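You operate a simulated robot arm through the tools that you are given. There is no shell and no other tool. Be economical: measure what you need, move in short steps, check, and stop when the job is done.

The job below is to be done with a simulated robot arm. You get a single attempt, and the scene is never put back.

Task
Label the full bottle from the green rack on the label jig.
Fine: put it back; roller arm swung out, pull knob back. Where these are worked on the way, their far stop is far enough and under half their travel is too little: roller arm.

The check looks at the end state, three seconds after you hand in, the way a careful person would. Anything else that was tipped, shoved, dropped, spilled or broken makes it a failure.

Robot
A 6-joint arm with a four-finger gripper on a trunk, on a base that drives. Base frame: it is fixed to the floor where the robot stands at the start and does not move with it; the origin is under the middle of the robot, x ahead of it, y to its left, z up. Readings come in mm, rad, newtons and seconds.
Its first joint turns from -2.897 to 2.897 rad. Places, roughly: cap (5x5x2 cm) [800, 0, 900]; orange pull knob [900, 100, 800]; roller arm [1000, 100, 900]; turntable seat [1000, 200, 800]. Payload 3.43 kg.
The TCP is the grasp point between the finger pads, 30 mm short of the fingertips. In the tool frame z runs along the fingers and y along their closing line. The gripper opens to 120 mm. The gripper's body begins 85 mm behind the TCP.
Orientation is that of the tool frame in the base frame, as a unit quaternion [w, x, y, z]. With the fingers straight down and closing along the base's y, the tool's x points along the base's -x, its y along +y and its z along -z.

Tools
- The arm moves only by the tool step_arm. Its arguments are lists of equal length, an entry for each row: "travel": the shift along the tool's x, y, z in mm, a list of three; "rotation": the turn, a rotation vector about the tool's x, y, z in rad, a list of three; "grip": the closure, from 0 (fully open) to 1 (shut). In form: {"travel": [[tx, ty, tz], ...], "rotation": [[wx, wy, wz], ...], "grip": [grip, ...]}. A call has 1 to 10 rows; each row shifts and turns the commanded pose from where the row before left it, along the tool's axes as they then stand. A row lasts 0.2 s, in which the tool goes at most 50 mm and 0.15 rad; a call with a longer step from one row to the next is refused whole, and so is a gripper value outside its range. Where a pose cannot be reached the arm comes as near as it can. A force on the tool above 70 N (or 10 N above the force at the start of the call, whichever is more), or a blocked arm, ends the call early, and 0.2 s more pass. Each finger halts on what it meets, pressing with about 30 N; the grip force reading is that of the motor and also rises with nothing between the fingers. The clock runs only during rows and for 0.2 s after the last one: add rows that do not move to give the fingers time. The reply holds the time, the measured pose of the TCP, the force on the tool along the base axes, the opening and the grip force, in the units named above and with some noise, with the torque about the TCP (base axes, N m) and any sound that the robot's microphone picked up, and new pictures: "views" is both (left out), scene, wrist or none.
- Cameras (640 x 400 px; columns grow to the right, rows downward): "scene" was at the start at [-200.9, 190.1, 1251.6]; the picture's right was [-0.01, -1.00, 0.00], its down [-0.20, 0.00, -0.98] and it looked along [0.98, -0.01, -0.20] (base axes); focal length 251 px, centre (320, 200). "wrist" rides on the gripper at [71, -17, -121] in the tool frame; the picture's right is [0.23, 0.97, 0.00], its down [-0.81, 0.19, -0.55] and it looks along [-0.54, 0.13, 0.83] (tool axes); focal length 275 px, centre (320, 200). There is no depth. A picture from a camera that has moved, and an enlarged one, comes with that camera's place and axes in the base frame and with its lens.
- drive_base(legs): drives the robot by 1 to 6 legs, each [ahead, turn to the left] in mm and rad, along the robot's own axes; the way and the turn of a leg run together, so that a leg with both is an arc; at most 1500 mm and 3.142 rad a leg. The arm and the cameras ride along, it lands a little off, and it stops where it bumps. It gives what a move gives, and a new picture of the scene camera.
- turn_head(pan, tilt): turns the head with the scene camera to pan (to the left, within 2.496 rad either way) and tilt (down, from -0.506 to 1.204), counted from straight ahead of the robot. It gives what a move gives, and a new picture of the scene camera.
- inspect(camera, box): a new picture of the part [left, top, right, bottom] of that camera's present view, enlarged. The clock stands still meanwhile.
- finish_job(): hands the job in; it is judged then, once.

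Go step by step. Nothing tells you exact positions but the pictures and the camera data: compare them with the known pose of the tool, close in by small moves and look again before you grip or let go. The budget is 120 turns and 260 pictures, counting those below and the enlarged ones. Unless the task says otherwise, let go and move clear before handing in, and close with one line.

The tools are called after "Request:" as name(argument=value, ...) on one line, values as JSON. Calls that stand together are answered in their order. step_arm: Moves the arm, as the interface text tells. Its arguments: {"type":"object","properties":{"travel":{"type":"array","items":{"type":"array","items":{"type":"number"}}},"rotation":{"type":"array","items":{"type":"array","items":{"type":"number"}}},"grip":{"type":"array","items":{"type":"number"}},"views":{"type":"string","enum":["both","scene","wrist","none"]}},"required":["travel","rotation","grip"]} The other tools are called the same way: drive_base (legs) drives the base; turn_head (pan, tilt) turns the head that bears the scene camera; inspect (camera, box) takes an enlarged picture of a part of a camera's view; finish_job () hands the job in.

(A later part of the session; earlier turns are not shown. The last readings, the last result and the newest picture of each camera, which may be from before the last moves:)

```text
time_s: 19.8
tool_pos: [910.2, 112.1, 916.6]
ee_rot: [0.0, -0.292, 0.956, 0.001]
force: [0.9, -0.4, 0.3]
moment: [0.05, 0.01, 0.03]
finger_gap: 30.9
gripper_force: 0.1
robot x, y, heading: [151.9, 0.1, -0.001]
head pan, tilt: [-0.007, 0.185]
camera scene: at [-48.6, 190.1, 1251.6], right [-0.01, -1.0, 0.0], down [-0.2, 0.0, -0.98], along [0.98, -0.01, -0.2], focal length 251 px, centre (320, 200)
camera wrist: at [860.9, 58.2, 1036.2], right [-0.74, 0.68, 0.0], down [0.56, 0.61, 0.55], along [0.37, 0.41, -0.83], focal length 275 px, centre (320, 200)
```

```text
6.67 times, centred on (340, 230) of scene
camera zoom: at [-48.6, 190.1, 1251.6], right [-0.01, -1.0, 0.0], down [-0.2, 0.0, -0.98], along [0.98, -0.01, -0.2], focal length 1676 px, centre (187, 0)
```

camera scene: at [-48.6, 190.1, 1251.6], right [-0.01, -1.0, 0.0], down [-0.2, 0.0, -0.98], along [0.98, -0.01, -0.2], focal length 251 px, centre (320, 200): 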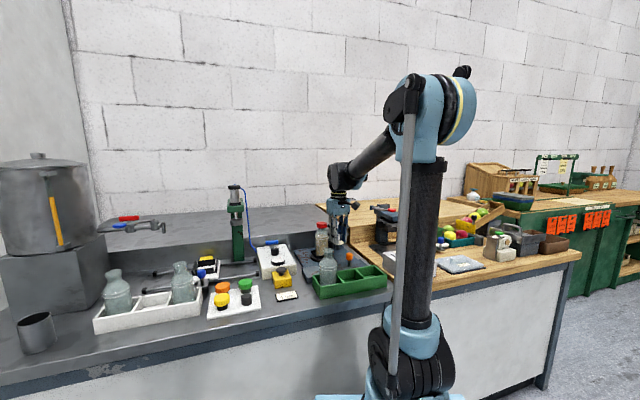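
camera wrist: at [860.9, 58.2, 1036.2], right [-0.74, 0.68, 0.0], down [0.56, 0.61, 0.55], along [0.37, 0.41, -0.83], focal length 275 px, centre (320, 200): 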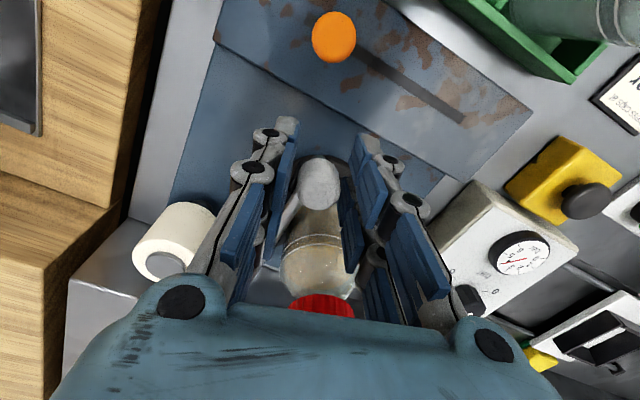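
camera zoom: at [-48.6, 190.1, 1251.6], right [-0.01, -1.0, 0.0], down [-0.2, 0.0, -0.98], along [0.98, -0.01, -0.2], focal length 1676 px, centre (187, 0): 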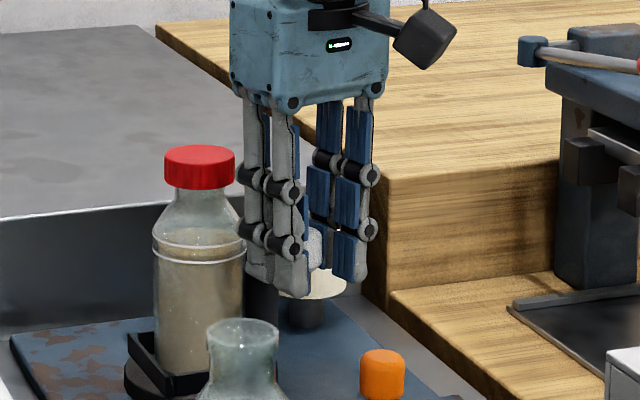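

No force yet, and the roller looks close to the bottle. I continue in 3 mm steps.

Request:
step_arm(travel=[[-1, 3, 0], [-1, 3, 0], [-1, 3, 0], [0, 0, 0]], rotation=[[0, 0, 0], [0, 0, 0], [0, 0, 0], [0, 0, 0]], grip=[0.74, 0.74, 0.74, 0.74])

Request:
inspect(camera="wrist", box=[240, 120, 400, 320])

```text
time_s: 20.8
tool_pos: [907.7, 118.8, 915.8]
ee_rot: [-0.001, -0.293, 0.956, -0.001]
force: [1.8, -4.1, 2.2]
moment: [-0.07, -0.05, -0.04]
finger_gap: 33.1
gripper_force: 1.7
robot x, y, heading: [151.8, -3.0, -0.002]
head pan, tilt: [-0.007, 0.185]
camera scene: at [-48.6, 190.0, 1251.6], right [-0.01, -1.0, 0.0], down [-0.2, 0.0, -0.98], along [0.98, -0.01, -0.2], focal length 251 px, centre (320, 200)
camera wrist: at [858.1, 66.2, 1035.8], right [-0.74, 0.68, 0.0], down [0.56, 0.61, 0.55], along [0.37, 0.41, -0.83], focal length 275 px, centre (320, 200)
```

scene: 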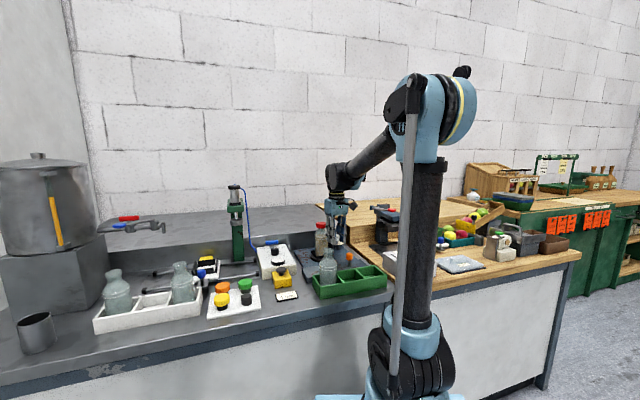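
wrist: 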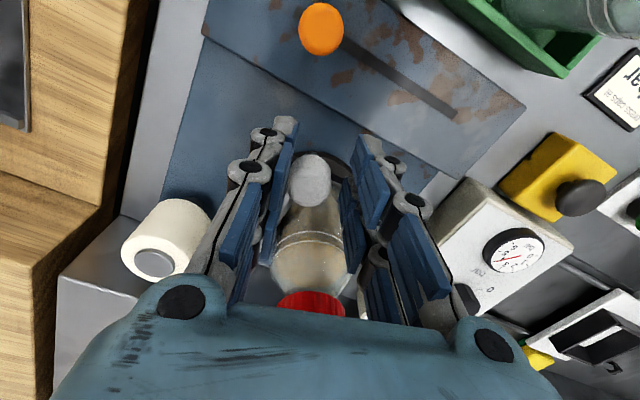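

```text
2.00 times, centred on (320, 220) of wrist
camera zoom: at [858.1, 66.2, 1035.8], right [-0.74, 0.68, 0.0], down [0.56, 0.61, 0.55], along [0.37, 0.41, -0.83], focal length 551 px, centre (320, 160)
```

zoom: 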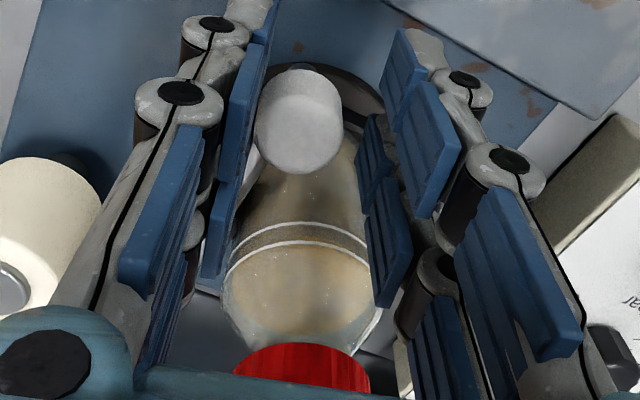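

A contact force of about 4.5 N has appeared. I push 3 mm more to see whether the arm has stopped.

Request:
step_arm(travel=[[-0.7, 2, 0], [-0.5, 1.5, 0], [0, 0, 0]], rotation=[[0, 0, 0], [0, 0, 0], [0, 0, 0]], grip=[0.74, 0.74, 0.74])

Request:
inspect(camera="scene", box=[305, 205, 365, 260])

```text
time_s: 21.6
tool_pos: [907.4, 122.3, 915.4]
ee_rot: [0.0, -0.293, 0.956, 0.0]
force: [4.7, -11.9, 4.3]
moment: [-0.29, -0.16, -0.07]
finger_gap: 38.1
gripper_force: 6.3
robot x, y, heading: [150.3, 3.5, 0.002]
head pan, tilt: [-0.007, 0.185]
camera scene: at [-48.5, 189.8, 1251.7], right [-0.01, -1.0, 0.0], down [-0.2, 0.0, -0.98], along [0.98, -0.01, -0.2], focal length 251 px, centre (320, 200)
camera wrist: at [857.6, 70.2, 1035.6], right [-0.74, 0.68, 0.0], down [0.56, 0.61, 0.55], along [0.37, 0.41, -0.83], focal length 275 px, centre (320, 200)
```

scene: 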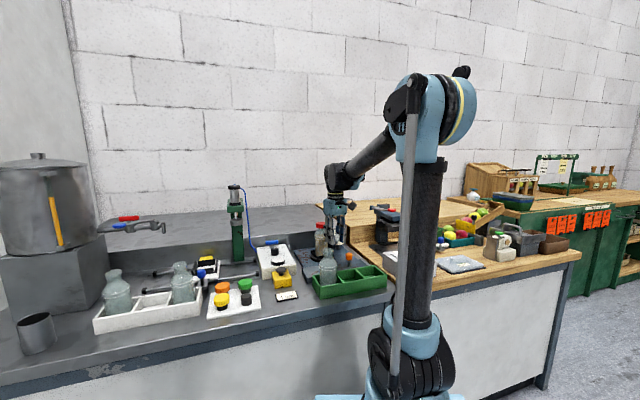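
wrist: 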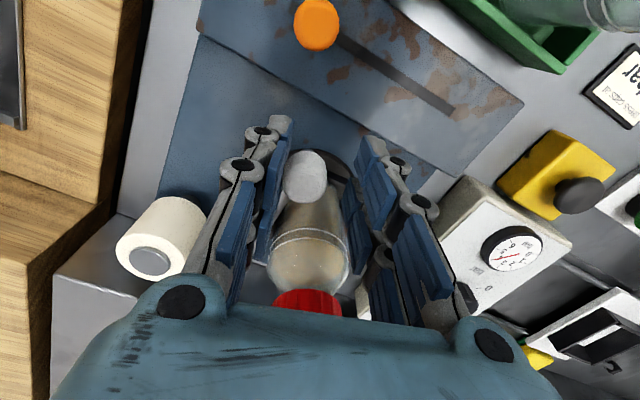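

```text
7.27 times, centred on (335, 232) of scene
camera zoom: at [-48.5, 189.8, 1251.7], right [-0.01, -1.0, 0.0], down [-0.2, 0.0, -0.98], along [0.98, -0.01, -0.2], focal length 1828 px, centre (211, -36)
```

zoom: 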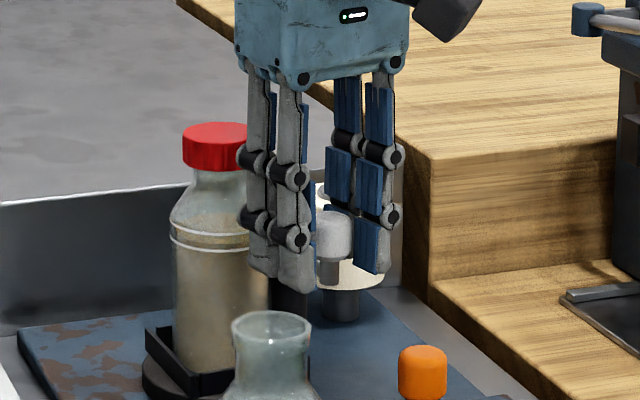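

The arm is stopped with the roller against the bottle, after about 30° of swing. I relax, open the cage and rise clear.

Request:
step_arm(travel=[[1, -6, 0], [0, 0, 0], [0, 0, -20], [0, 0, -35], [0, 0, -35]], rotation=[[0, 0, 0], [0, 0, 0], [0, 0, 0], [0, 0, 0], [0, 0, 0]], grip=[0.66, 0.55, 0.55, 0.55, 0.55])

Request:
inspect(camera="scene", box=[305, 205, 385, 265])

```text
time_s: 22.8
tool_pos: [913.1, 118.6, 1005.6]
ee_rot: [0.0, -0.293, 0.956, 0.0]
force: [0.2, -1.0, -0.5]
moment: [0.03, 0.03, 0.01]
finger_gap: 53.9
gripper_force: 0.1
robot x, y, heading: [150.0, -1.2, -0.0]
head pan, tilt: [-0.007, 0.185]
camera scene: at [-48.5, 190.1, 1251.6], right [-0.01, -1.0, 0.0], down [-0.2, 0.0, -0.98], along [0.98, -0.01, -0.2], focal length 251 px, centre (320, 200)
camera wrist: at [863.6, 64.5, 1126.0], right [-0.74, 0.68, 0.0], down [0.56, 0.61, 0.55], along [0.37, 0.41, -0.83], focal length 275 px, centre (320, 200)
```

scene: 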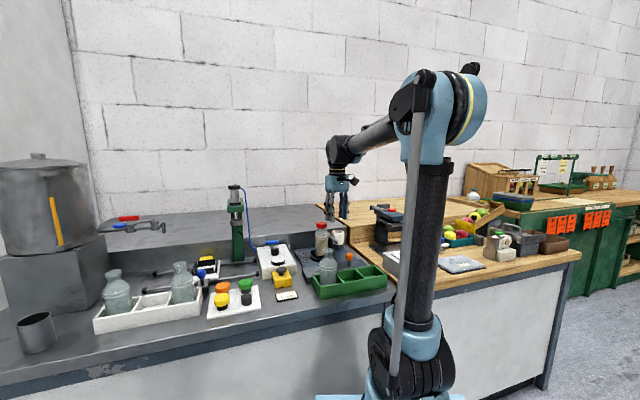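
wrist: 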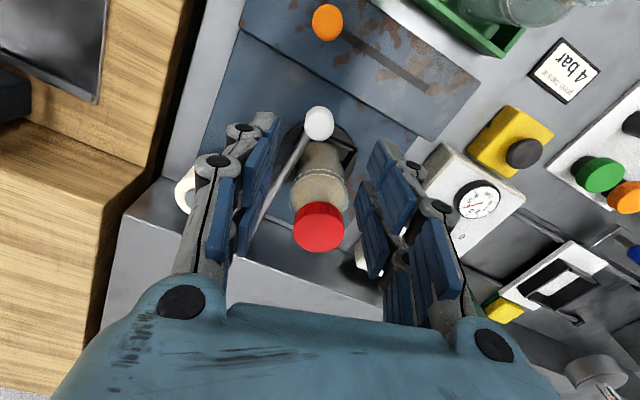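

```text
6.67 times, centred on (345, 235) of scene
camera zoom: at [-48.5, 190.1, 1251.6], right [-0.01, -1.0, 0.0], down [-0.2, 0.0, -0.98], along [0.98, -0.01, -0.2], focal length 1676 px, centre (153, -33)
```

zoom: 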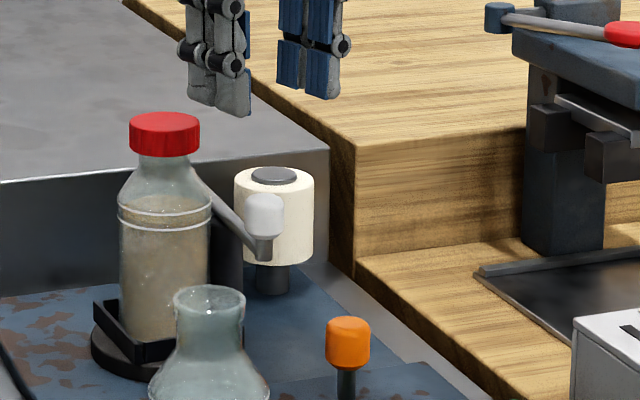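

The roller rests on the bottle and stays. The orange knob is at about (859, 71, 846) with its slot running along the bench to the left. I go above it, turned back in line with the slot.

Request:
step_arm(travel=[[24, -3, 0], [24, -3, 10], [23, -3, 15], [0, 0, 20], [0, 0, 0]], rotation=[[0, 0, 0], [0, 0, 0], [0, 0, 0], [0, 0, 0.127], [0, 0, 0.127]], grip=[0.5, 0.5, 0.5, 0.5, 0.5])

Request:
inspect(camera="wrist", box=[220, 60, 420, 220])

```text
time_s: 24.0
tool_pos: [858.1, 71.6, 960.3]
ee_rot: [0.0, -0.168, 0.986, 0.001]
force: [-0.4, -0.1, -0.6]
moment: [0.02, -0.04, 0.0]
finger_gap: 60.0
gripper_force: 0.0
robot x, y, heading: [151.3, 3.2, 0.005]
head pan, tilt: [-0.007, 0.185]
camera scene: at [-48.6, 190.1, 1251.6], right [-0.01, -1.0, 0.0], down [-0.2, 0.0, -0.98], along [0.98, -0.01, -0.2], focal length 251 px, centre (320, 200)
camera wrist: at [795.4, 32.0, 1080.3], right [-0.54, 0.84, 0.0], down [0.7, 0.45, 0.55], along [0.47, 0.3, -0.83], focal length 275 px, centre (320, 200)
```

scene: 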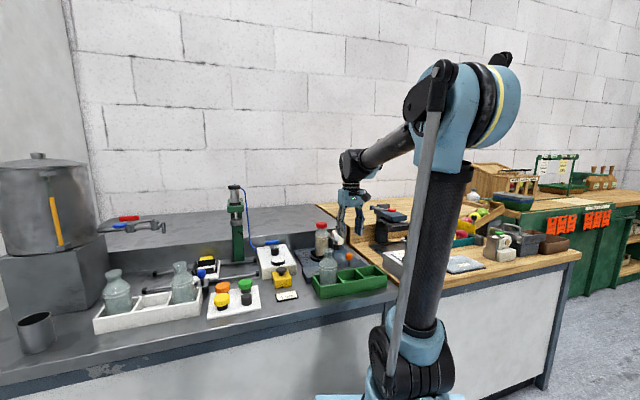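
wrist: 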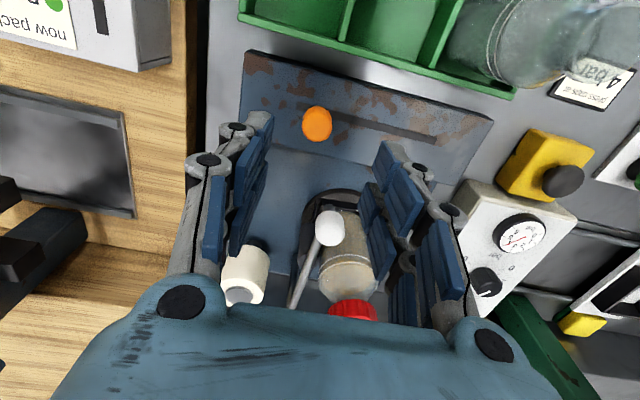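

```text
2.50 times, centred on (320, 140) of wrist
camera zoom: at [795.4, 32.0, 1080.3], right [-0.54, 0.84, 0.0], down [0.7, 0.45, 0.55], along [0.47, 0.3, -0.83], focal length 688 px, centre (320, 350)
```

zoom: 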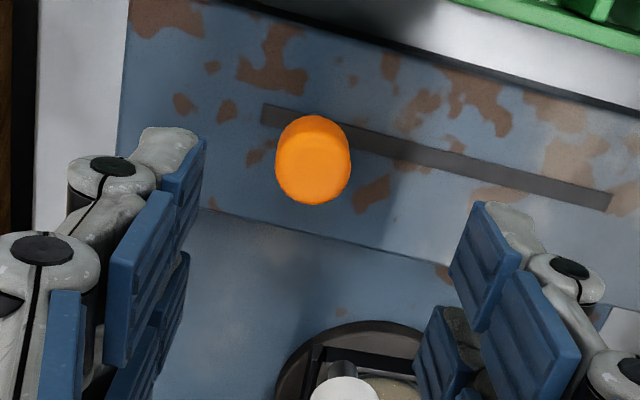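

The knob is centred under the tool at (859, 71), and the slot runs along the tool's y for about 145 mm. I go down and grip it.

Request:
step_arm(travel=[[0, 0, 35], [0, 0, 35], [0, 0, 25], [0, 0, 12], [0, 0, 0], [0, 0, 0]], rotation=[[0, 0, 0], [0, 0, 0], [0, 0, 0], [0, 0, 0], [0, 0, 0], [0, 0, 0]], grip=[0.5, 0.5, 0.5, 0.5, 0.85, 0.9])

Request:
inspect(camera="scene", box=[305, 205, 385, 265])

```text
time_s: 25.4
tool_pos: [857.1, 71.5, 852.7]
ee_rot: [0.0, -0.17, 0.985, 0.0]
force: [-0.4, 0.1, -0.4]
moment: [0.01, -0.09, 0.01]
finger_gap: 24.3
gripper_force: 44.9
robot x, y, heading: [153.1, 1.8, -0.002]
head pan, tilt: [-0.007, 0.185]
camera scene: at [-48.6, 190.1, 1251.6], right [-0.01, -1.0, 0.0], down [-0.2, 0.0, -0.98], along [0.98, -0.01, -0.2], focal length 251 px, centre (320, 200)
camera wrist: at [794.8, 33.1, 971.9], right [-0.54, 0.84, 0.0], down [0.7, 0.45, 0.55], along [0.46, 0.3, -0.83], focal length 275 px, centre (320, 200)
```

scene: 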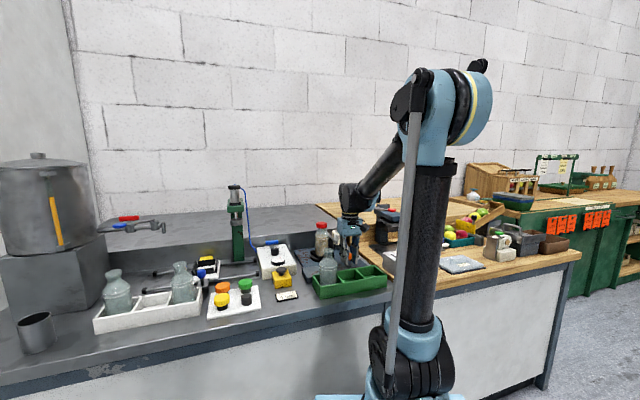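
wrist: 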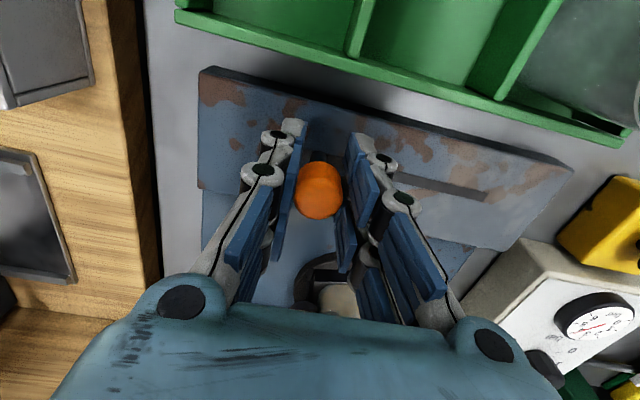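

```text
6.67 times, centred on (345, 235) of scene
camera zoom: at [-48.6, 190.1, 1251.6], right [-0.01, -1.0, 0.0], down [-0.2, 0.0, -0.98], along [0.98, -0.01, -0.2], focal length 1676 px, centre (153, -33)
```

zoom: 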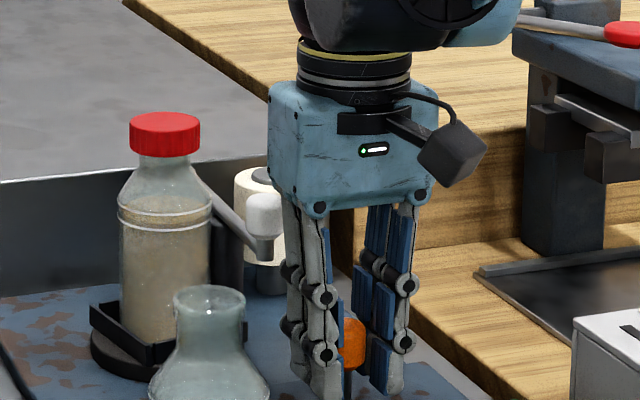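

The knob is gripped. I pull it along the slot.

Request:
step_arm(travel=[[0, 5, 0], [0, 8, 0], [0, 8, 0], [0, 8, 0], [0, 8, 0], [0, 8, 0], [0, 8, 0], [0, 8, 0], [0, 8, 0], [0, 0, 0]], rotation=[[0, 0, 0], [0, 0, 0], [0, 0, 0], [0, 0, 0], [0, 0, 0], [0, 0, 0], [0, 0, 0], [0, 0, 0], [0, 0, 0], [0, 0, 0]], grip=[0.9, 0.9, 0.9, 0.9, 0.9, 0.9, 0.9, 0.9, 0.9, 0.9])

Request:
inspect(camera="scene", box=[295, 205, 375, 265])

```text
time_s: 27.6
tool_pos: [834.6, 137.3, 853.6]
ee_rot: [-0.001, -0.169, 0.986, -0.001]
force: [15.3, 4.4, -29.6]
moment: [-0.01, -0.07, -0.02]
finger_gap: 24.5
gripper_force: 45.0
robot x, y, heading: [151.2, -3.8, -0.003]
head pan, tilt: [-0.007, 0.185]
camera scene: at [-47.2, 190.4, 1251.8], right [-0.01, -1.0, 0.0], down [-0.2, 0.0, -0.98], along [0.98, -0.01, -0.2], focal length 251 px, centre (320, 200)
camera wrist: at [772.2, 97.8, 974.3], right [-0.54, 0.84, 0.0], down [0.7, 0.45, 0.55], along [0.46, 0.3, -0.83], focal length 275 px, centre (320, 200)
```

scene: 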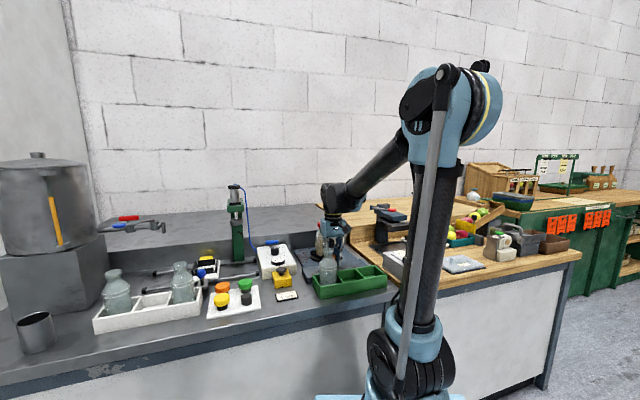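
wrist: 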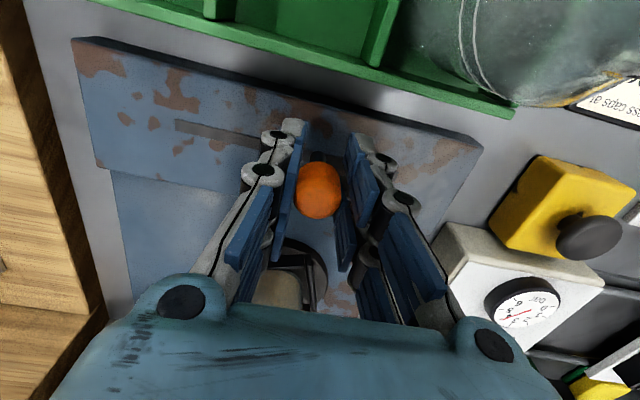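

```text
6.67 times, centred on (335, 235) of scene
camera zoom: at [-47.2, 190.4, 1251.8], right [-0.01, -1.0, 0.0], down [-0.2, 0.0, -0.98], along [0.98, -0.01, -0.2], focal length 1676 px, centre (220, -33)
```

zoom: 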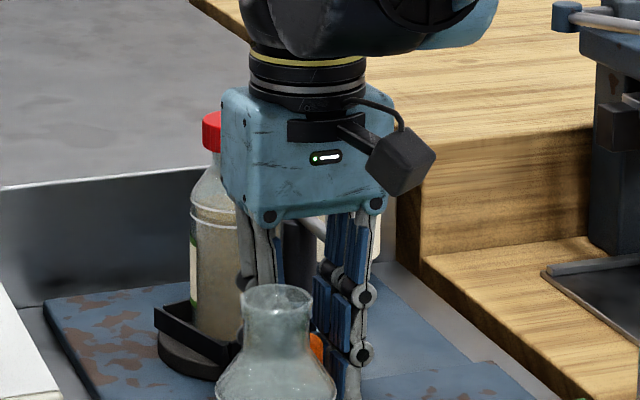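

The seat turns and a label is coming onto the bottle. I keep pulling to the end, easing the sideways force a little.

Request:
step_arm(travel=[[-0.6, 3, 1], [-0.4, 5, 0.5], [0, 6, 0], [0, 6, 0], [0, 6, 0], [0, 0, 0]], rotation=[[0, 0, 0], [0, 0, 0], [0, 0, 0], [0, 0, 0], [0, 0, 0], [0, 0, 0]], grip=[0.9, 0.9, 0.9, 0.9, 0.9, 0.9])

Request:
inspect(camera="scene", box=[295, 205, 375, 265])

```text
time_s: 29.0
tool_pos: [825.1, 160.4, 852.3]
ee_rot: [0.001, -0.17, 0.985, 0.0]
force: [31.5, 10.0, 19.3]
moment: [0.27, -0.71, 0.06]
finger_gap: 24.4
gripper_force: 44.5
robot x, y, heading: [154.5, -0.5, -0.002]
head pan, tilt: [-0.007, 0.185]
camera scene: at [-48.1, 190.3, 1251.7], right [-0.01, -1.0, 0.0], down [-0.2, 0.0, -0.98], along [0.98, -0.01, -0.2], focal length 251 px, centre (320, 200)
camera wrist: at [762.6, 121.5, 973.0], right [-0.54, 0.84, 0.0], down [0.7, 0.45, 0.55], along [0.47, 0.3, -0.83], focal length 275 px, centre (320, 200)
```

scene: 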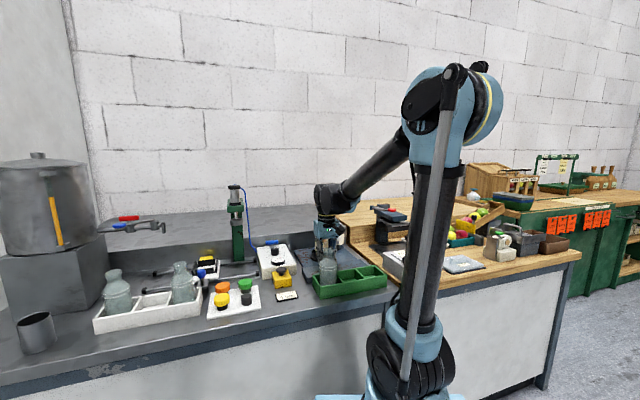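
wrist: 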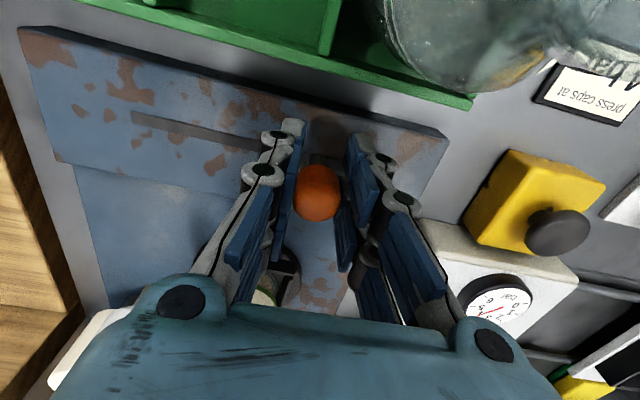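

```text
6.67 times, centred on (335, 235) of scene
camera zoom: at [-48.1, 190.3, 1251.7], right [-0.01, -1.0, 0.0], down [-0.2, 0.0, -0.98], along [0.98, -0.01, -0.2], focal length 1676 px, centre (220, -33)
```

zoom: 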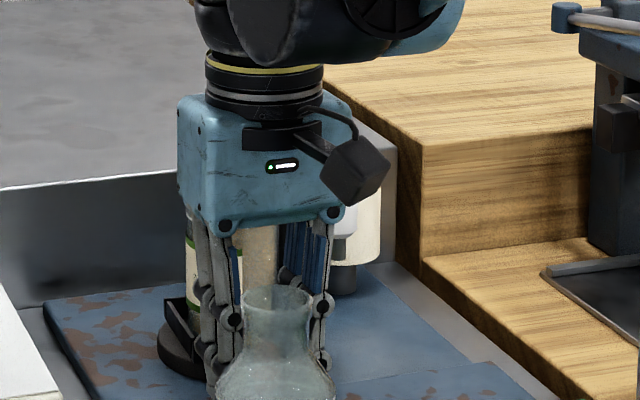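

The cross-slot force is 33 N, so I shift the tool 2 mm off that side and go on to the end stop.

Request:
step_arm(travel=[[-1.5, 0, -0.6], [-0.5, 3, 0], [-0.3, 4, 0], [-0.2, 4, 0], [0, 0, 0]], rotation=[[0, 0, 0], [0, 0, 0], [0, 0, 0], [0, 0, 0], [0, 0, 0]], grip=[0.9, 0.9, 0.9, 0.9, 0.9], views="wrist")

```text
time_s: 30.2
tool_pos: [820.9, 173.0, 853.0]
ee_rot: [-0.001, -0.169, 0.986, 0.001]
force: [-35.4, -15.4, -0.3]
moment: [-0.26, 0.61, -0.04]
finger_gap: 24.5
gripper_force: 44.7
robot x, y, heading: [155.2, 2.3, 0.002]
head pan, tilt: [-0.007, 0.185]
camera wrist: at [759.8, 133.2, 973.0], right [-0.54, 0.84, 0.0], down [0.7, 0.45, 0.55], along [0.46, 0.3, -0.83], focal length 275 px, centre (320, 200)
```

wrist: 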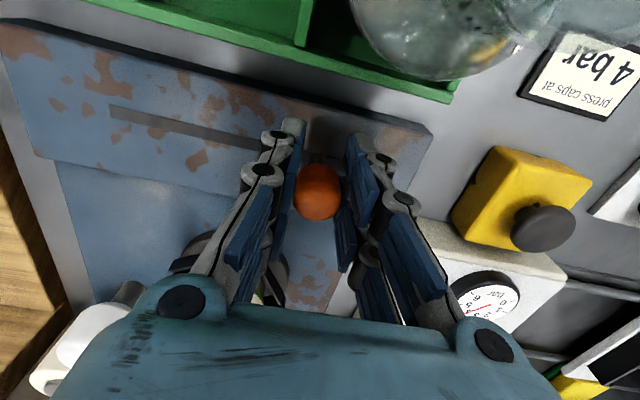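

Slight overcorrection; the knob still moves freely along the slot (108 mm so far). I ease back 1.3 mm and go on.

Request:
step_arm(travel=[[1.3, 0, 0], [0, 3, 0], [0, 3, 0], [0, 0, 0]], rotation=[[0, 0, 0], [0, 0, 0], [0, 0, 0], [0, 0, 0]], grip=[0.9, 0.9, 0.9, 0.9], views="none")

Request:
inspect(camera="scene", box=[295, 205, 375, 265])

```text
time_s: 31.1
tool_pos: [813.8, 170.1, 860.0]
ee_rot: [0.007, -0.166, 0.986, -0.006]
force: [42.7, -46.5, -9.0]
moment: [-1.06, -1.16, -0.5]
finger_gap: 25.1
gripper_force: 44.7
robot x, y, heading: [153.8, 0.2, -0.002]
head pan, tilt: [-0.007, 0.185]
stopped in row 4: the force on the tool passed its limit at 72 N (the readings are from after the stop); the commanded pose is now the measured one
```

```text
6.67 times, centred on (335, 235) of scene
camera zoom: at [-46.7, 188.9, 1252.1], right [-0.01, -1.0, 0.0], down [-0.2, 0.0, -0.98], along [0.98, -0.01, -0.2], focal length 1676 px, centre (220, -33)
```

zoom: 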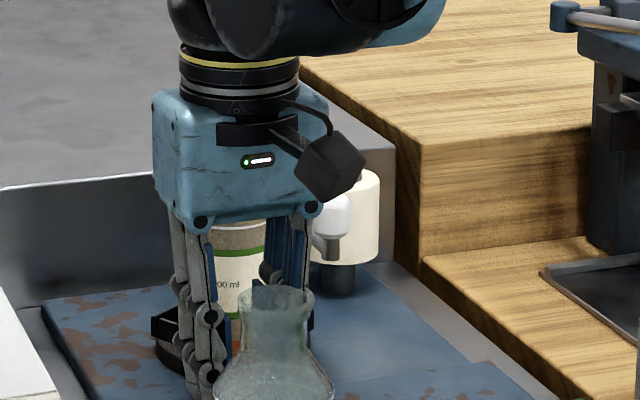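

The far stop is reached and a label with text is on the bottle. I let go of the knob to release the strain and rise to look.

Request:
step_arm(travel=[[0, 0, 0], [0, 0, 0], [0, 0, -20], [0, 0, -35], [0, 0, -40]], rotation=[[0, 0, 0], [0, 0, 0], [0, 0, 0], [0, 0, 0], [0, 0, 0]], grip=[0.7, 0.5, 0.5, 0.5, 0.5])

Request:
inspect(camera="scene", box=[295, 205, 375, 265])

```text
time_s: 32.3
tool_pos: [810.7, 172.4, 953.8]
ee_rot: [0.007, -0.168, 0.986, -0.004]
force: [0.6, 0.4, 0.6]
moment: [0.0, 0.03, 0.0]
finger_gap: 60.2
gripper_force: 0.1
robot x, y, heading: [153.5, -1.2, 0.002]
head pan, tilt: [-0.007, 0.185]
camera scene: at [-48.4, 190.2, 1251.6], right [-0.01, -1.0, 0.0], down [-0.2, 0.0, -0.98], along [0.98, -0.01, -0.2], focal length 251 px, centre (320, 200)
camera wrist: at [746.7, 133.7, 1073.1], right [-0.54, 0.84, -0.01], down [0.69, 0.45, 0.56], along [0.48, 0.29, -0.83], focal length 275 px, centre (320, 200)
```

scene: 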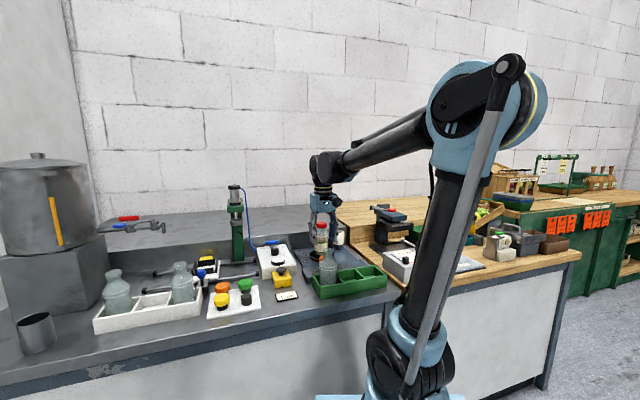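
wrist: 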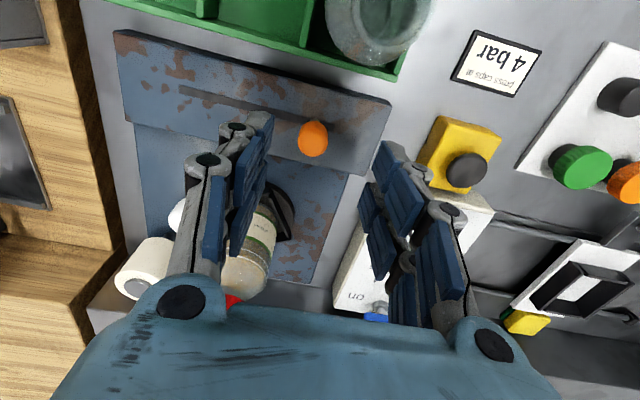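

```text
6.67 times, centred on (335, 235) of scene
camera zoom: at [-48.4, 190.2, 1251.6], right [-0.01, -1.0, 0.0], down [-0.2, 0.0, -0.98], along [0.98, -0.01, -0.2], focal length 1676 px, centre (220, -33)
```

zoom: 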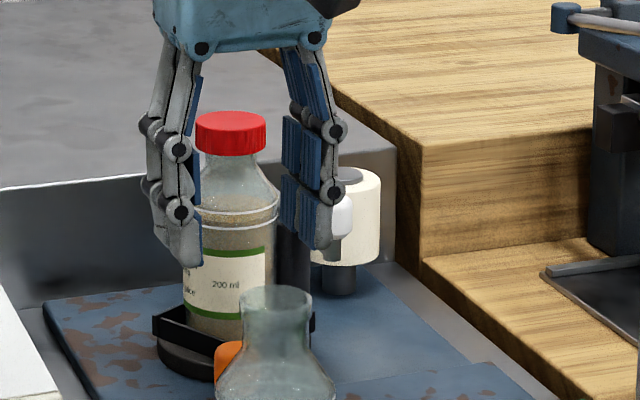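

The label is on. I follow the stated order, so first the roller arm goes out. I rise, straighten the tool and move above the white knob near (911, 116).

Request:
step_arm(travel=[[0, 0, -40], [-25, -29, -4], [-25, -29, -4], [-25.5, -29, -4], [0, 0, 0], [0, 0, 0]], rotation=[[-0.0102, 0.0124, 0], [0, 0, 0], [0, 0, 0], [0, 0, 0], [0, 0, -0.127], [0, 0, -0.127]], grip=[0.5, 0.5, 0.5, 0.5, 0.5, 0.5], views="wrist")

```text
time_s: 33.7
tool_pos: [909.8, 116.9, 1006.6]
ee_rot: [0.0, -0.291, 0.957, 0.0]
force: [0.2, 0.1, 0.6]
moment: [-0.01, 0.03, -0.04]
finger_gap: 60.3
gripper_force: 0.0
robot x, y, heading: [154.0, 1.4, -0.004]
head pan, tilt: [-0.007, 0.185]
camera wrist: at [860.1, 63.6, 1126.7], right [-0.73, 0.68, 0.0], down [0.57, 0.61, 0.55], along [0.38, 0.41, -0.83], focal length 275 px, centre (320, 200)
```

wrist: 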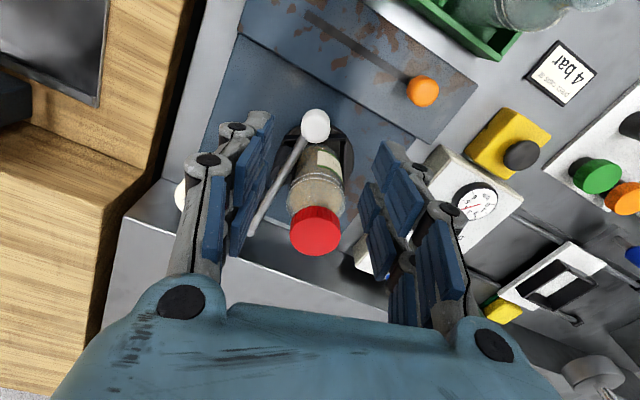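

The knob is under the tool. I go down, cage it and swing it outwards.

Request:
step_arm(travel=[[0, 0, 30], [0, 0, 30], [0, 0, 30], [0, 0, 0], [0.8, -8, 0], [0.8, -8, 0], [0.6, -8, 0], [0.5, -8, 0], [0.4, -8, 0], [0, -8, 0]], rotation=[[0, 0, 0], [0, 0, 0], [0, 0, 0], [0, 0, 0], [0, 0, 0], [0, 0, 0], [0, 0, 0], [0, 0, 0], [0, 0, 0], [0, 0, 0]], grip=[0.5, 0.5, 0.5, 0.72, 0.72, 0.72, 0.72, 0.72, 0.72, 0.72])

```text
time_s: 35.9
tool_pos: [934.2, 76.9, 916.1]
ee_rot: [0.0, -0.291, 0.957, 0.001]
force: [0.1, -0.4, 0.7]
moment: [-0.04, -0.05, 0.02]
finger_gap: 33.7
gripper_force: 0.0
robot x, y, heading: [152.5, -2.1, -0.002]
head pan, tilt: [-0.007, 0.185]
camera scene: at [-48.5, 190.2, 1251.6], right [-0.01, -1.0, 0.0], down [-0.2, 0.0, -0.98], along [0.98, -0.01, -0.2], focal length 251 px, centre (320, 200)
camera wrist: at [884.0, 22.8, 1036.4], right [-0.73, 0.68, 0.0], down [0.57, 0.61, 0.55], along [0.38, 0.41, -0.83], focal length 275 px, centre (320, 200)
```

scene: 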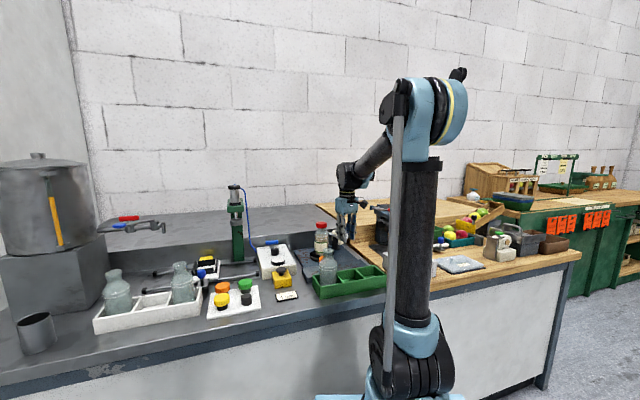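
wrist: 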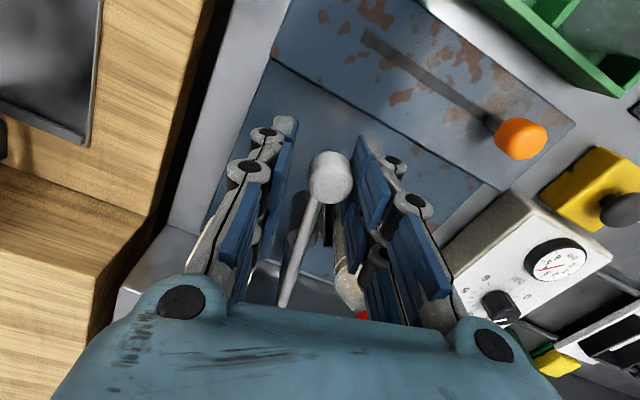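

It swings out freely. I continue towards the out stop.

Request:
step_arm(travel=[[-0.4, -7, 0], [-0.6, -7, 0], [-0.7, -7, 0], [-0.8, -7, 0], [-0.8, -5, 0], [-0.5, -3, 0], [0, 0, 0]], rotation=[[0, 0, 0], [0, 0, 0], [0, 0, 0], [0, 0, 0], [0, 0, 0], [0, 0, 0], [0, 0, 0]], grip=[0.72, 0.72, 0.72, 0.72, 0.72, 0.72, 0.72])

Request:
inspect(camera="scene", box=[305, 205, 385, 265])

```text
time_s: 37.5
tool_pos: [957.0, 49.6, 917.5]
ee_rot: [0.0, -0.291, 0.957, 0.001]
force: [0.7, 0.2, 0.5]
moment: [0.01, 0.03, -0.02]
finger_gap: 33.4
gripper_force: 0.1
robot x, y, heading: [152.4, 1.9, 0.002]
head pan, tilt: [-0.007, 0.185]
camera scene: at [-48.4, 190.2, 1251.6], right [-0.01, -1.0, 0.0], down [-0.2, 0.0, -0.98], along [0.98, -0.01, -0.2], focal length 251 px, centre (320, 200)
camera wrist: at [906.9, -4.3, 1037.5], right [-0.73, 0.68, 0.0], down [0.57, 0.61, 0.55], along [0.38, 0.41, -0.83], focal length 275 px, centre (320, 200)
```

scene: 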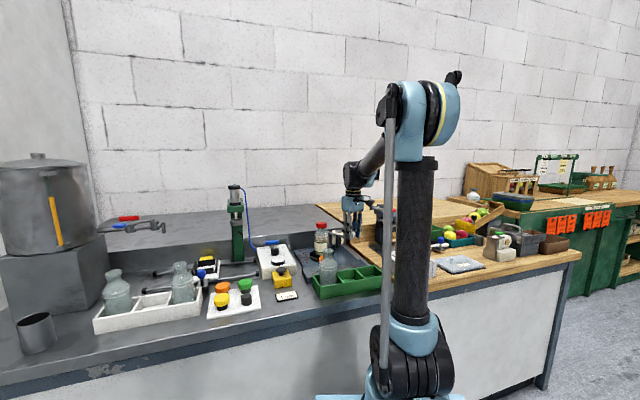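
wrist: 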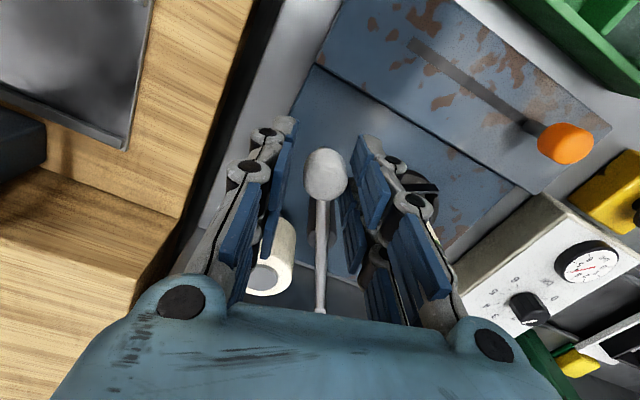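

```text
6.67 times, centred on (345, 235) of scene
camera zoom: at [-48.4, 190.2, 1251.6], right [-0.01, -1.0, 0.0], down [-0.2, 0.0, -0.98], along [0.98, -0.01, -0.2], focal length 1676 px, centre (153, -33)
```

zoom: 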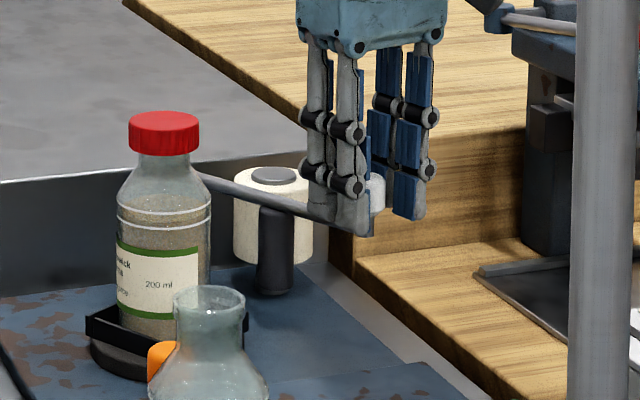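

The arm is almost at its starting place. I push a few more millimetres to its out stop.

Request:
step_arm(travel=[[0.3, -4, 0], [0, -4, 0], [0, -3, 0], [0, 0, 0]], rotation=[[0, 0, 0], [0, 0, 0], [0, 0, 0], [0, 0, 0]], grip=[0.72, 0.72, 0.72, 0.72], views="wrist")

```text
time_s: 38.5
tool_pos: [961.3, 40.2, 918.0]
ee_rot: [-0.001, -0.291, 0.957, 0.0]
force: [-13.6, 13.2, -6.5]
moment: [0.1, 0.16, 0.0]
finger_gap: 43.6
gripper_force: 8.4
robot x, y, heading: [155.4, -1.8, 0.005]
head pan, tilt: [-0.007, 0.185]
camera wrist: at [911.7, -12.9, 1037.5], right [-0.73, 0.68, 0.0], down [0.57, 0.61, 0.55], along [0.38, 0.41, -0.83], focal length 275 px, centre (320, 200)
```

wrist: 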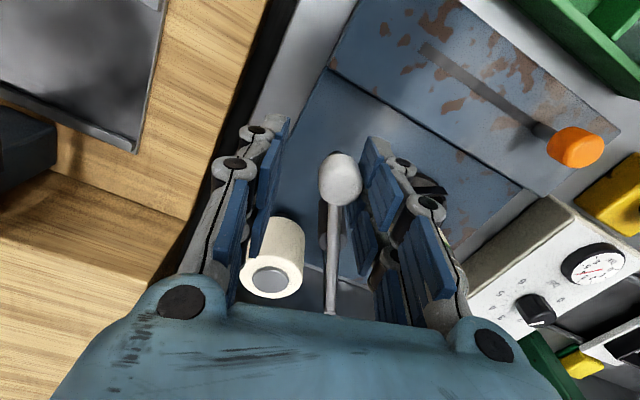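

The arm is back against its out stop. I relax, open, rise and go above the orange knob at its far end.

Request:
step_arm(travel=[[0, 7, 0], [0, 0, -25], [0, 0, -40], [0, 0, -20], [10.6, 45, 0], [10.6, 45, 0], [10.6, 45, 10], [10.6, 45, 20], [0, 0, 0], [0, 0, 0]], rotation=[[0, 0, 0], [0, 0, 0], [0, 0, 0], [0, 0, 0], [0, 0, 0], [0, 0, 0], [0, 0, 0], [0, 0, 0], [0, 0, 0.127], [0, 0, 0.127]], grip=[0.6, 0.5, 0.5, 0.5, 0.5, 0.5, 0.5, 0.5, 0.5, 0.5])

Request:
inspect(camera="scene", box=[295, 205, 375, 265])

Request:
inspect(camera="wrist", box=[220, 60, 420, 220])

```text
refused: row 8 steps farther than a row can; nothing moved
```

```text
6.67 times, centred on (335, 235) of scene
camera zoom: at [-48.7, 190.6, 1251.5], right [-0.01, -1.0, 0.0], down [-0.2, 0.0, -0.98], along [0.98, -0.01, -0.2], focal length 1676 px, centre (220, -33)
```

zoom: 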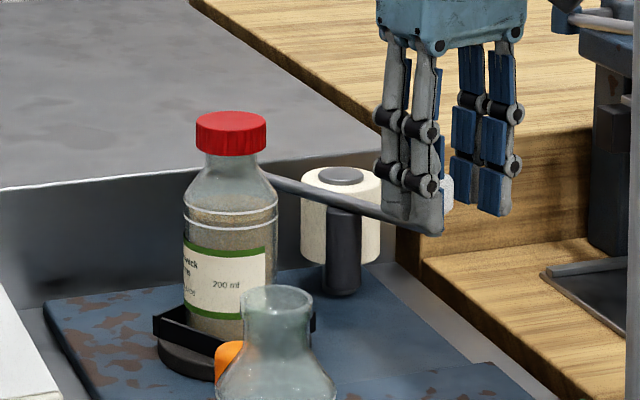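

```text
2.50 times, centred on (320, 140) of wrist
camera zoom: at [911.7, -12.9, 1037.5], right [-0.73, 0.68, 0.0], down [0.57, 0.61, 0.55], along [0.38, 0.41, -0.83], focal length 688 px, centre (320, 350)
```

zoom: 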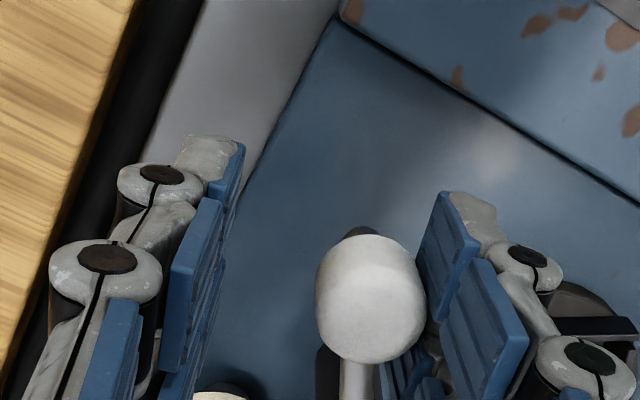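

One row was too long, so the call was refused and nothing moved. I repeat the retreat with shorter rows.

Request:
step_arm(travel=[[0, 7, 0], [0, 0, -25], [0, 0, -40], [0, 0, -20], [10.6, 45, 0], [10.6, 45, 0], [10.6, 45, 0], [10.6, 45, 0], [0, 0, 15], [0, 0, 15]], rotation=[[0, 0, 0], [0, 0, 0], [0, 0, 0], [0, 0, 0], [0, 0, 0], [0, 0, 0], [0, 0, 0], [0, 0, 0], [0, 0, 0.127], [0, 0, 0.127]], grip=[0.6, 0.5, 0.5, 0.5, 0.5, 0.5, 0.5, 0.5, 0.5, 0.5])

Request:
inspect(camera="scene", box=[295, 205, 375, 265])

Request:
inspect(camera="wrist", box=[220, 60, 420, 220])

```text
time_s: 40.7
tool_pos: [822.5, 171.9, 973.6]
ee_rot: [0.0, -0.166, 0.986, 0.0]
force: [0.6, -0.2, -0.4]
moment: [0.02, 0.01, -0.02]
finger_gap: 60.1
gripper_force: 0.1
robot x, y, heading: [150.8, 0.5, 0.002]
head pan, tilt: [-0.007, 0.185]
camera scene: at [-48.5, 190.2, 1251.6], right [-0.01, -1.0, 0.0], down [-0.2, 0.0, -0.98], along [0.98, -0.01, -0.2], focal length 251 px, centre (320, 200)
camera wrist: at [759.8, 133.7, 1093.2], right [-0.54, 0.84, 0.0], down [0.7, 0.45, 0.55], along [0.47, 0.3, -0.83], focal length 275 px, centre (320, 200)
```

scene: 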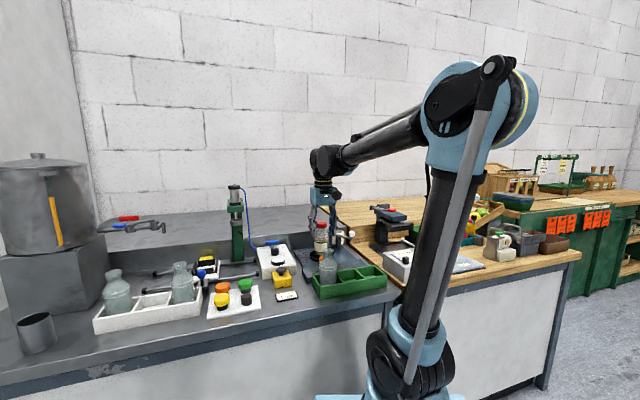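
wrist: 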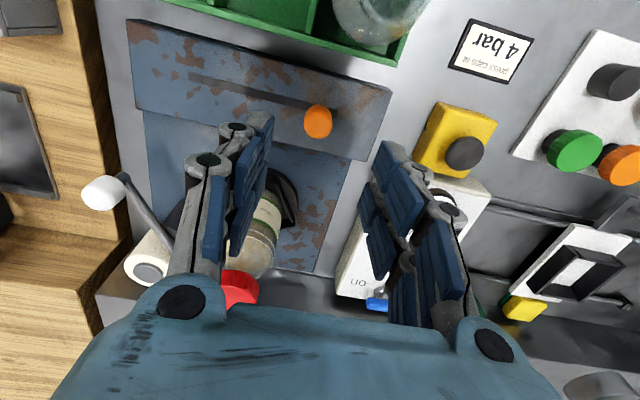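

```text
6.67 times, centred on (335, 235) of scene
camera zoom: at [-48.5, 190.2, 1251.6], right [-0.01, -1.0, 0.0], down [-0.2, 0.0, -0.98], along [0.98, -0.01, -0.2], focal length 1676 px, centre (220, -33)
```

zoom: 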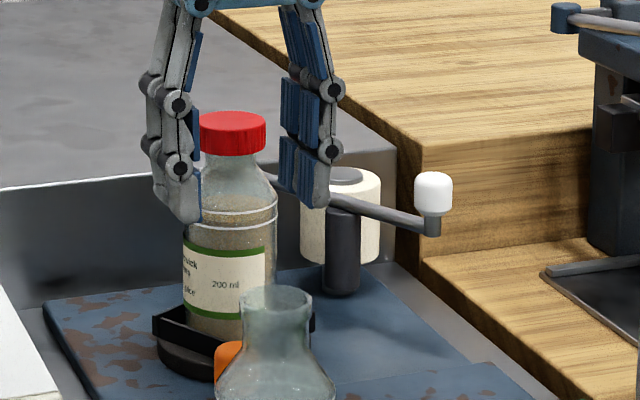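

```text
2.50 times, centred on (320, 140) of wrist
camera zoom: at [759.8, 133.7, 1093.2], right [-0.54, 0.84, 0.0], down [0.7, 0.45, 0.55], along [0.47, 0.3, -0.83], focal length 688 px, centre (320, 350)
```

zoom: 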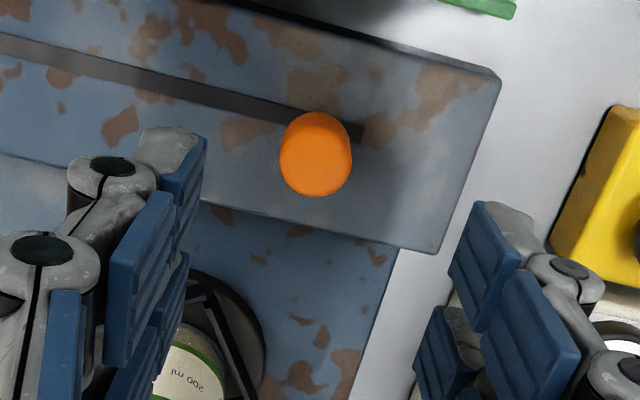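

The far-end knob sits at (825, 175). I go down around it and close to a loose cage, so there is no side strain on the push back.

Request:
step_arm(travel=[[-3.4, 2.1, 0], [0, 0, 40], [0, 0, 40], [0, 0, 30], [0, 0, 11], [0, 0, 0], [0, 0, 0]], rotation=[[0, 0, 0], [0, 0, 0], [0, 0, 0], [0, 0, 0], [0, 0, 0], [0, 0, 0], [0, 0, 0]], grip=[0.5, 0.5, 0.5, 0.5, 0.5, 0.76, 0.76], views="wrist")

```text
time_s: 42.3
tool_pos: [824.1, 176.5, 852.0]
ee_rot: [0.0, -0.169, 0.986, 0.0]
force: [1.2, -2.3, -1.0]
moment: [-0.04, 0.0, -0.01]
finger_gap: 30.0
gripper_force: 1.2
robot x, y, heading: [150.1, 0.7, 0.003]
head pan, tilt: [-0.007, 0.185]
camera wrist: at [762.3, 137.3, 971.1], right [-0.54, 0.84, 0.0], down [0.7, 0.45, 0.55], along [0.47, 0.3, -0.83], focal length 275 px, centre (320, 200)
```

wrist: 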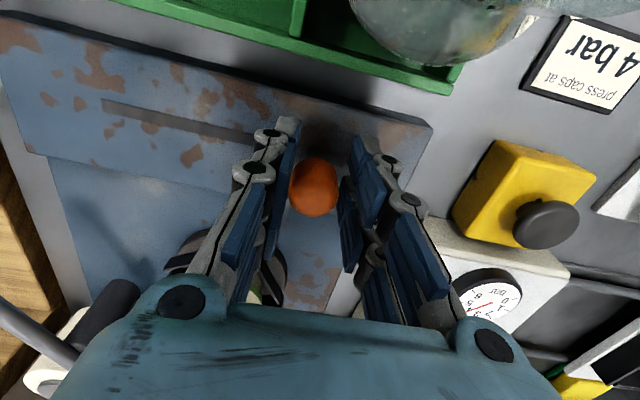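

The knob is caged. I push it back along the slot.

Request:
step_arm(travel=[[0.2, -8, 0], [0.2, -10, 0], [0.2, -10, 0], [0.2, -10, 0], [0.2, -10, 0], [0.2, -10, 0], [0.2, -10, 0], [0.2, -10, 0], [0.2, -10, 0], [0.2, -10, 0]], rotation=[[0, 0, 0], [0, 0, 0], [0, 0, 0], [0, 0, 0], [0, 0, 0], [0, 0, 0], [0, 0, 0], [0, 0, 0], [0, 0, 0], [0, 0, 0]], grip=[0.76, 0.76, 0.76, 0.76, 0.76, 0.76, 0.76, 0.76, 0.76, 0.76])

```text
time_s: 44.5
tool_pos: [857.2, 80.1, 850.3]
ee_rot: [-0.001, -0.168, 0.986, 0.0]
force: [0.0, 0.6, 0.1]
moment: [-0.02, 0.01, 0.0]
finger_gap: 29.0
gripper_force: 0.3
robot x, y, heading: [149.8, 1.5, -0.0]
head pan, tilt: [-0.007, 0.185]
camera scene: at [-48.5, 190.2, 1251.6], right [-0.01, -1.0, 0.0], down [-0.2, 0.0, -0.98], along [0.98, -0.01, -0.2], focal length 251 px, centre (320, 200)
camera wrist: at [795.0, 42.0, 970.1], right [-0.54, 0.84, 0.0], down [0.7, 0.45, 0.55], along [0.47, 0.3, -0.83], focal length 275 px, centre (320, 200)
```

scene: 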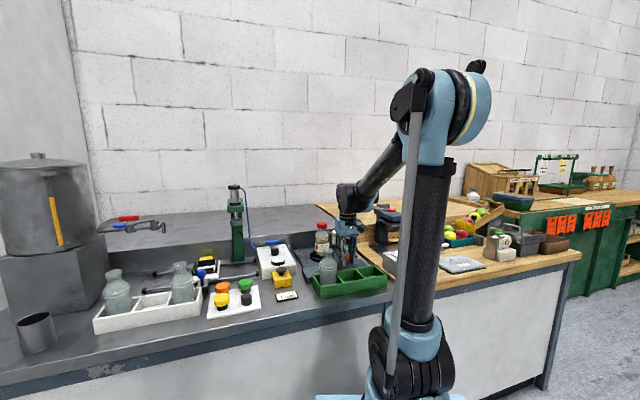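
wrist: 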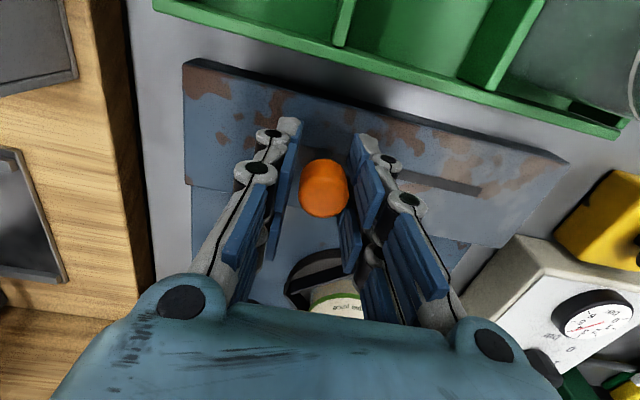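

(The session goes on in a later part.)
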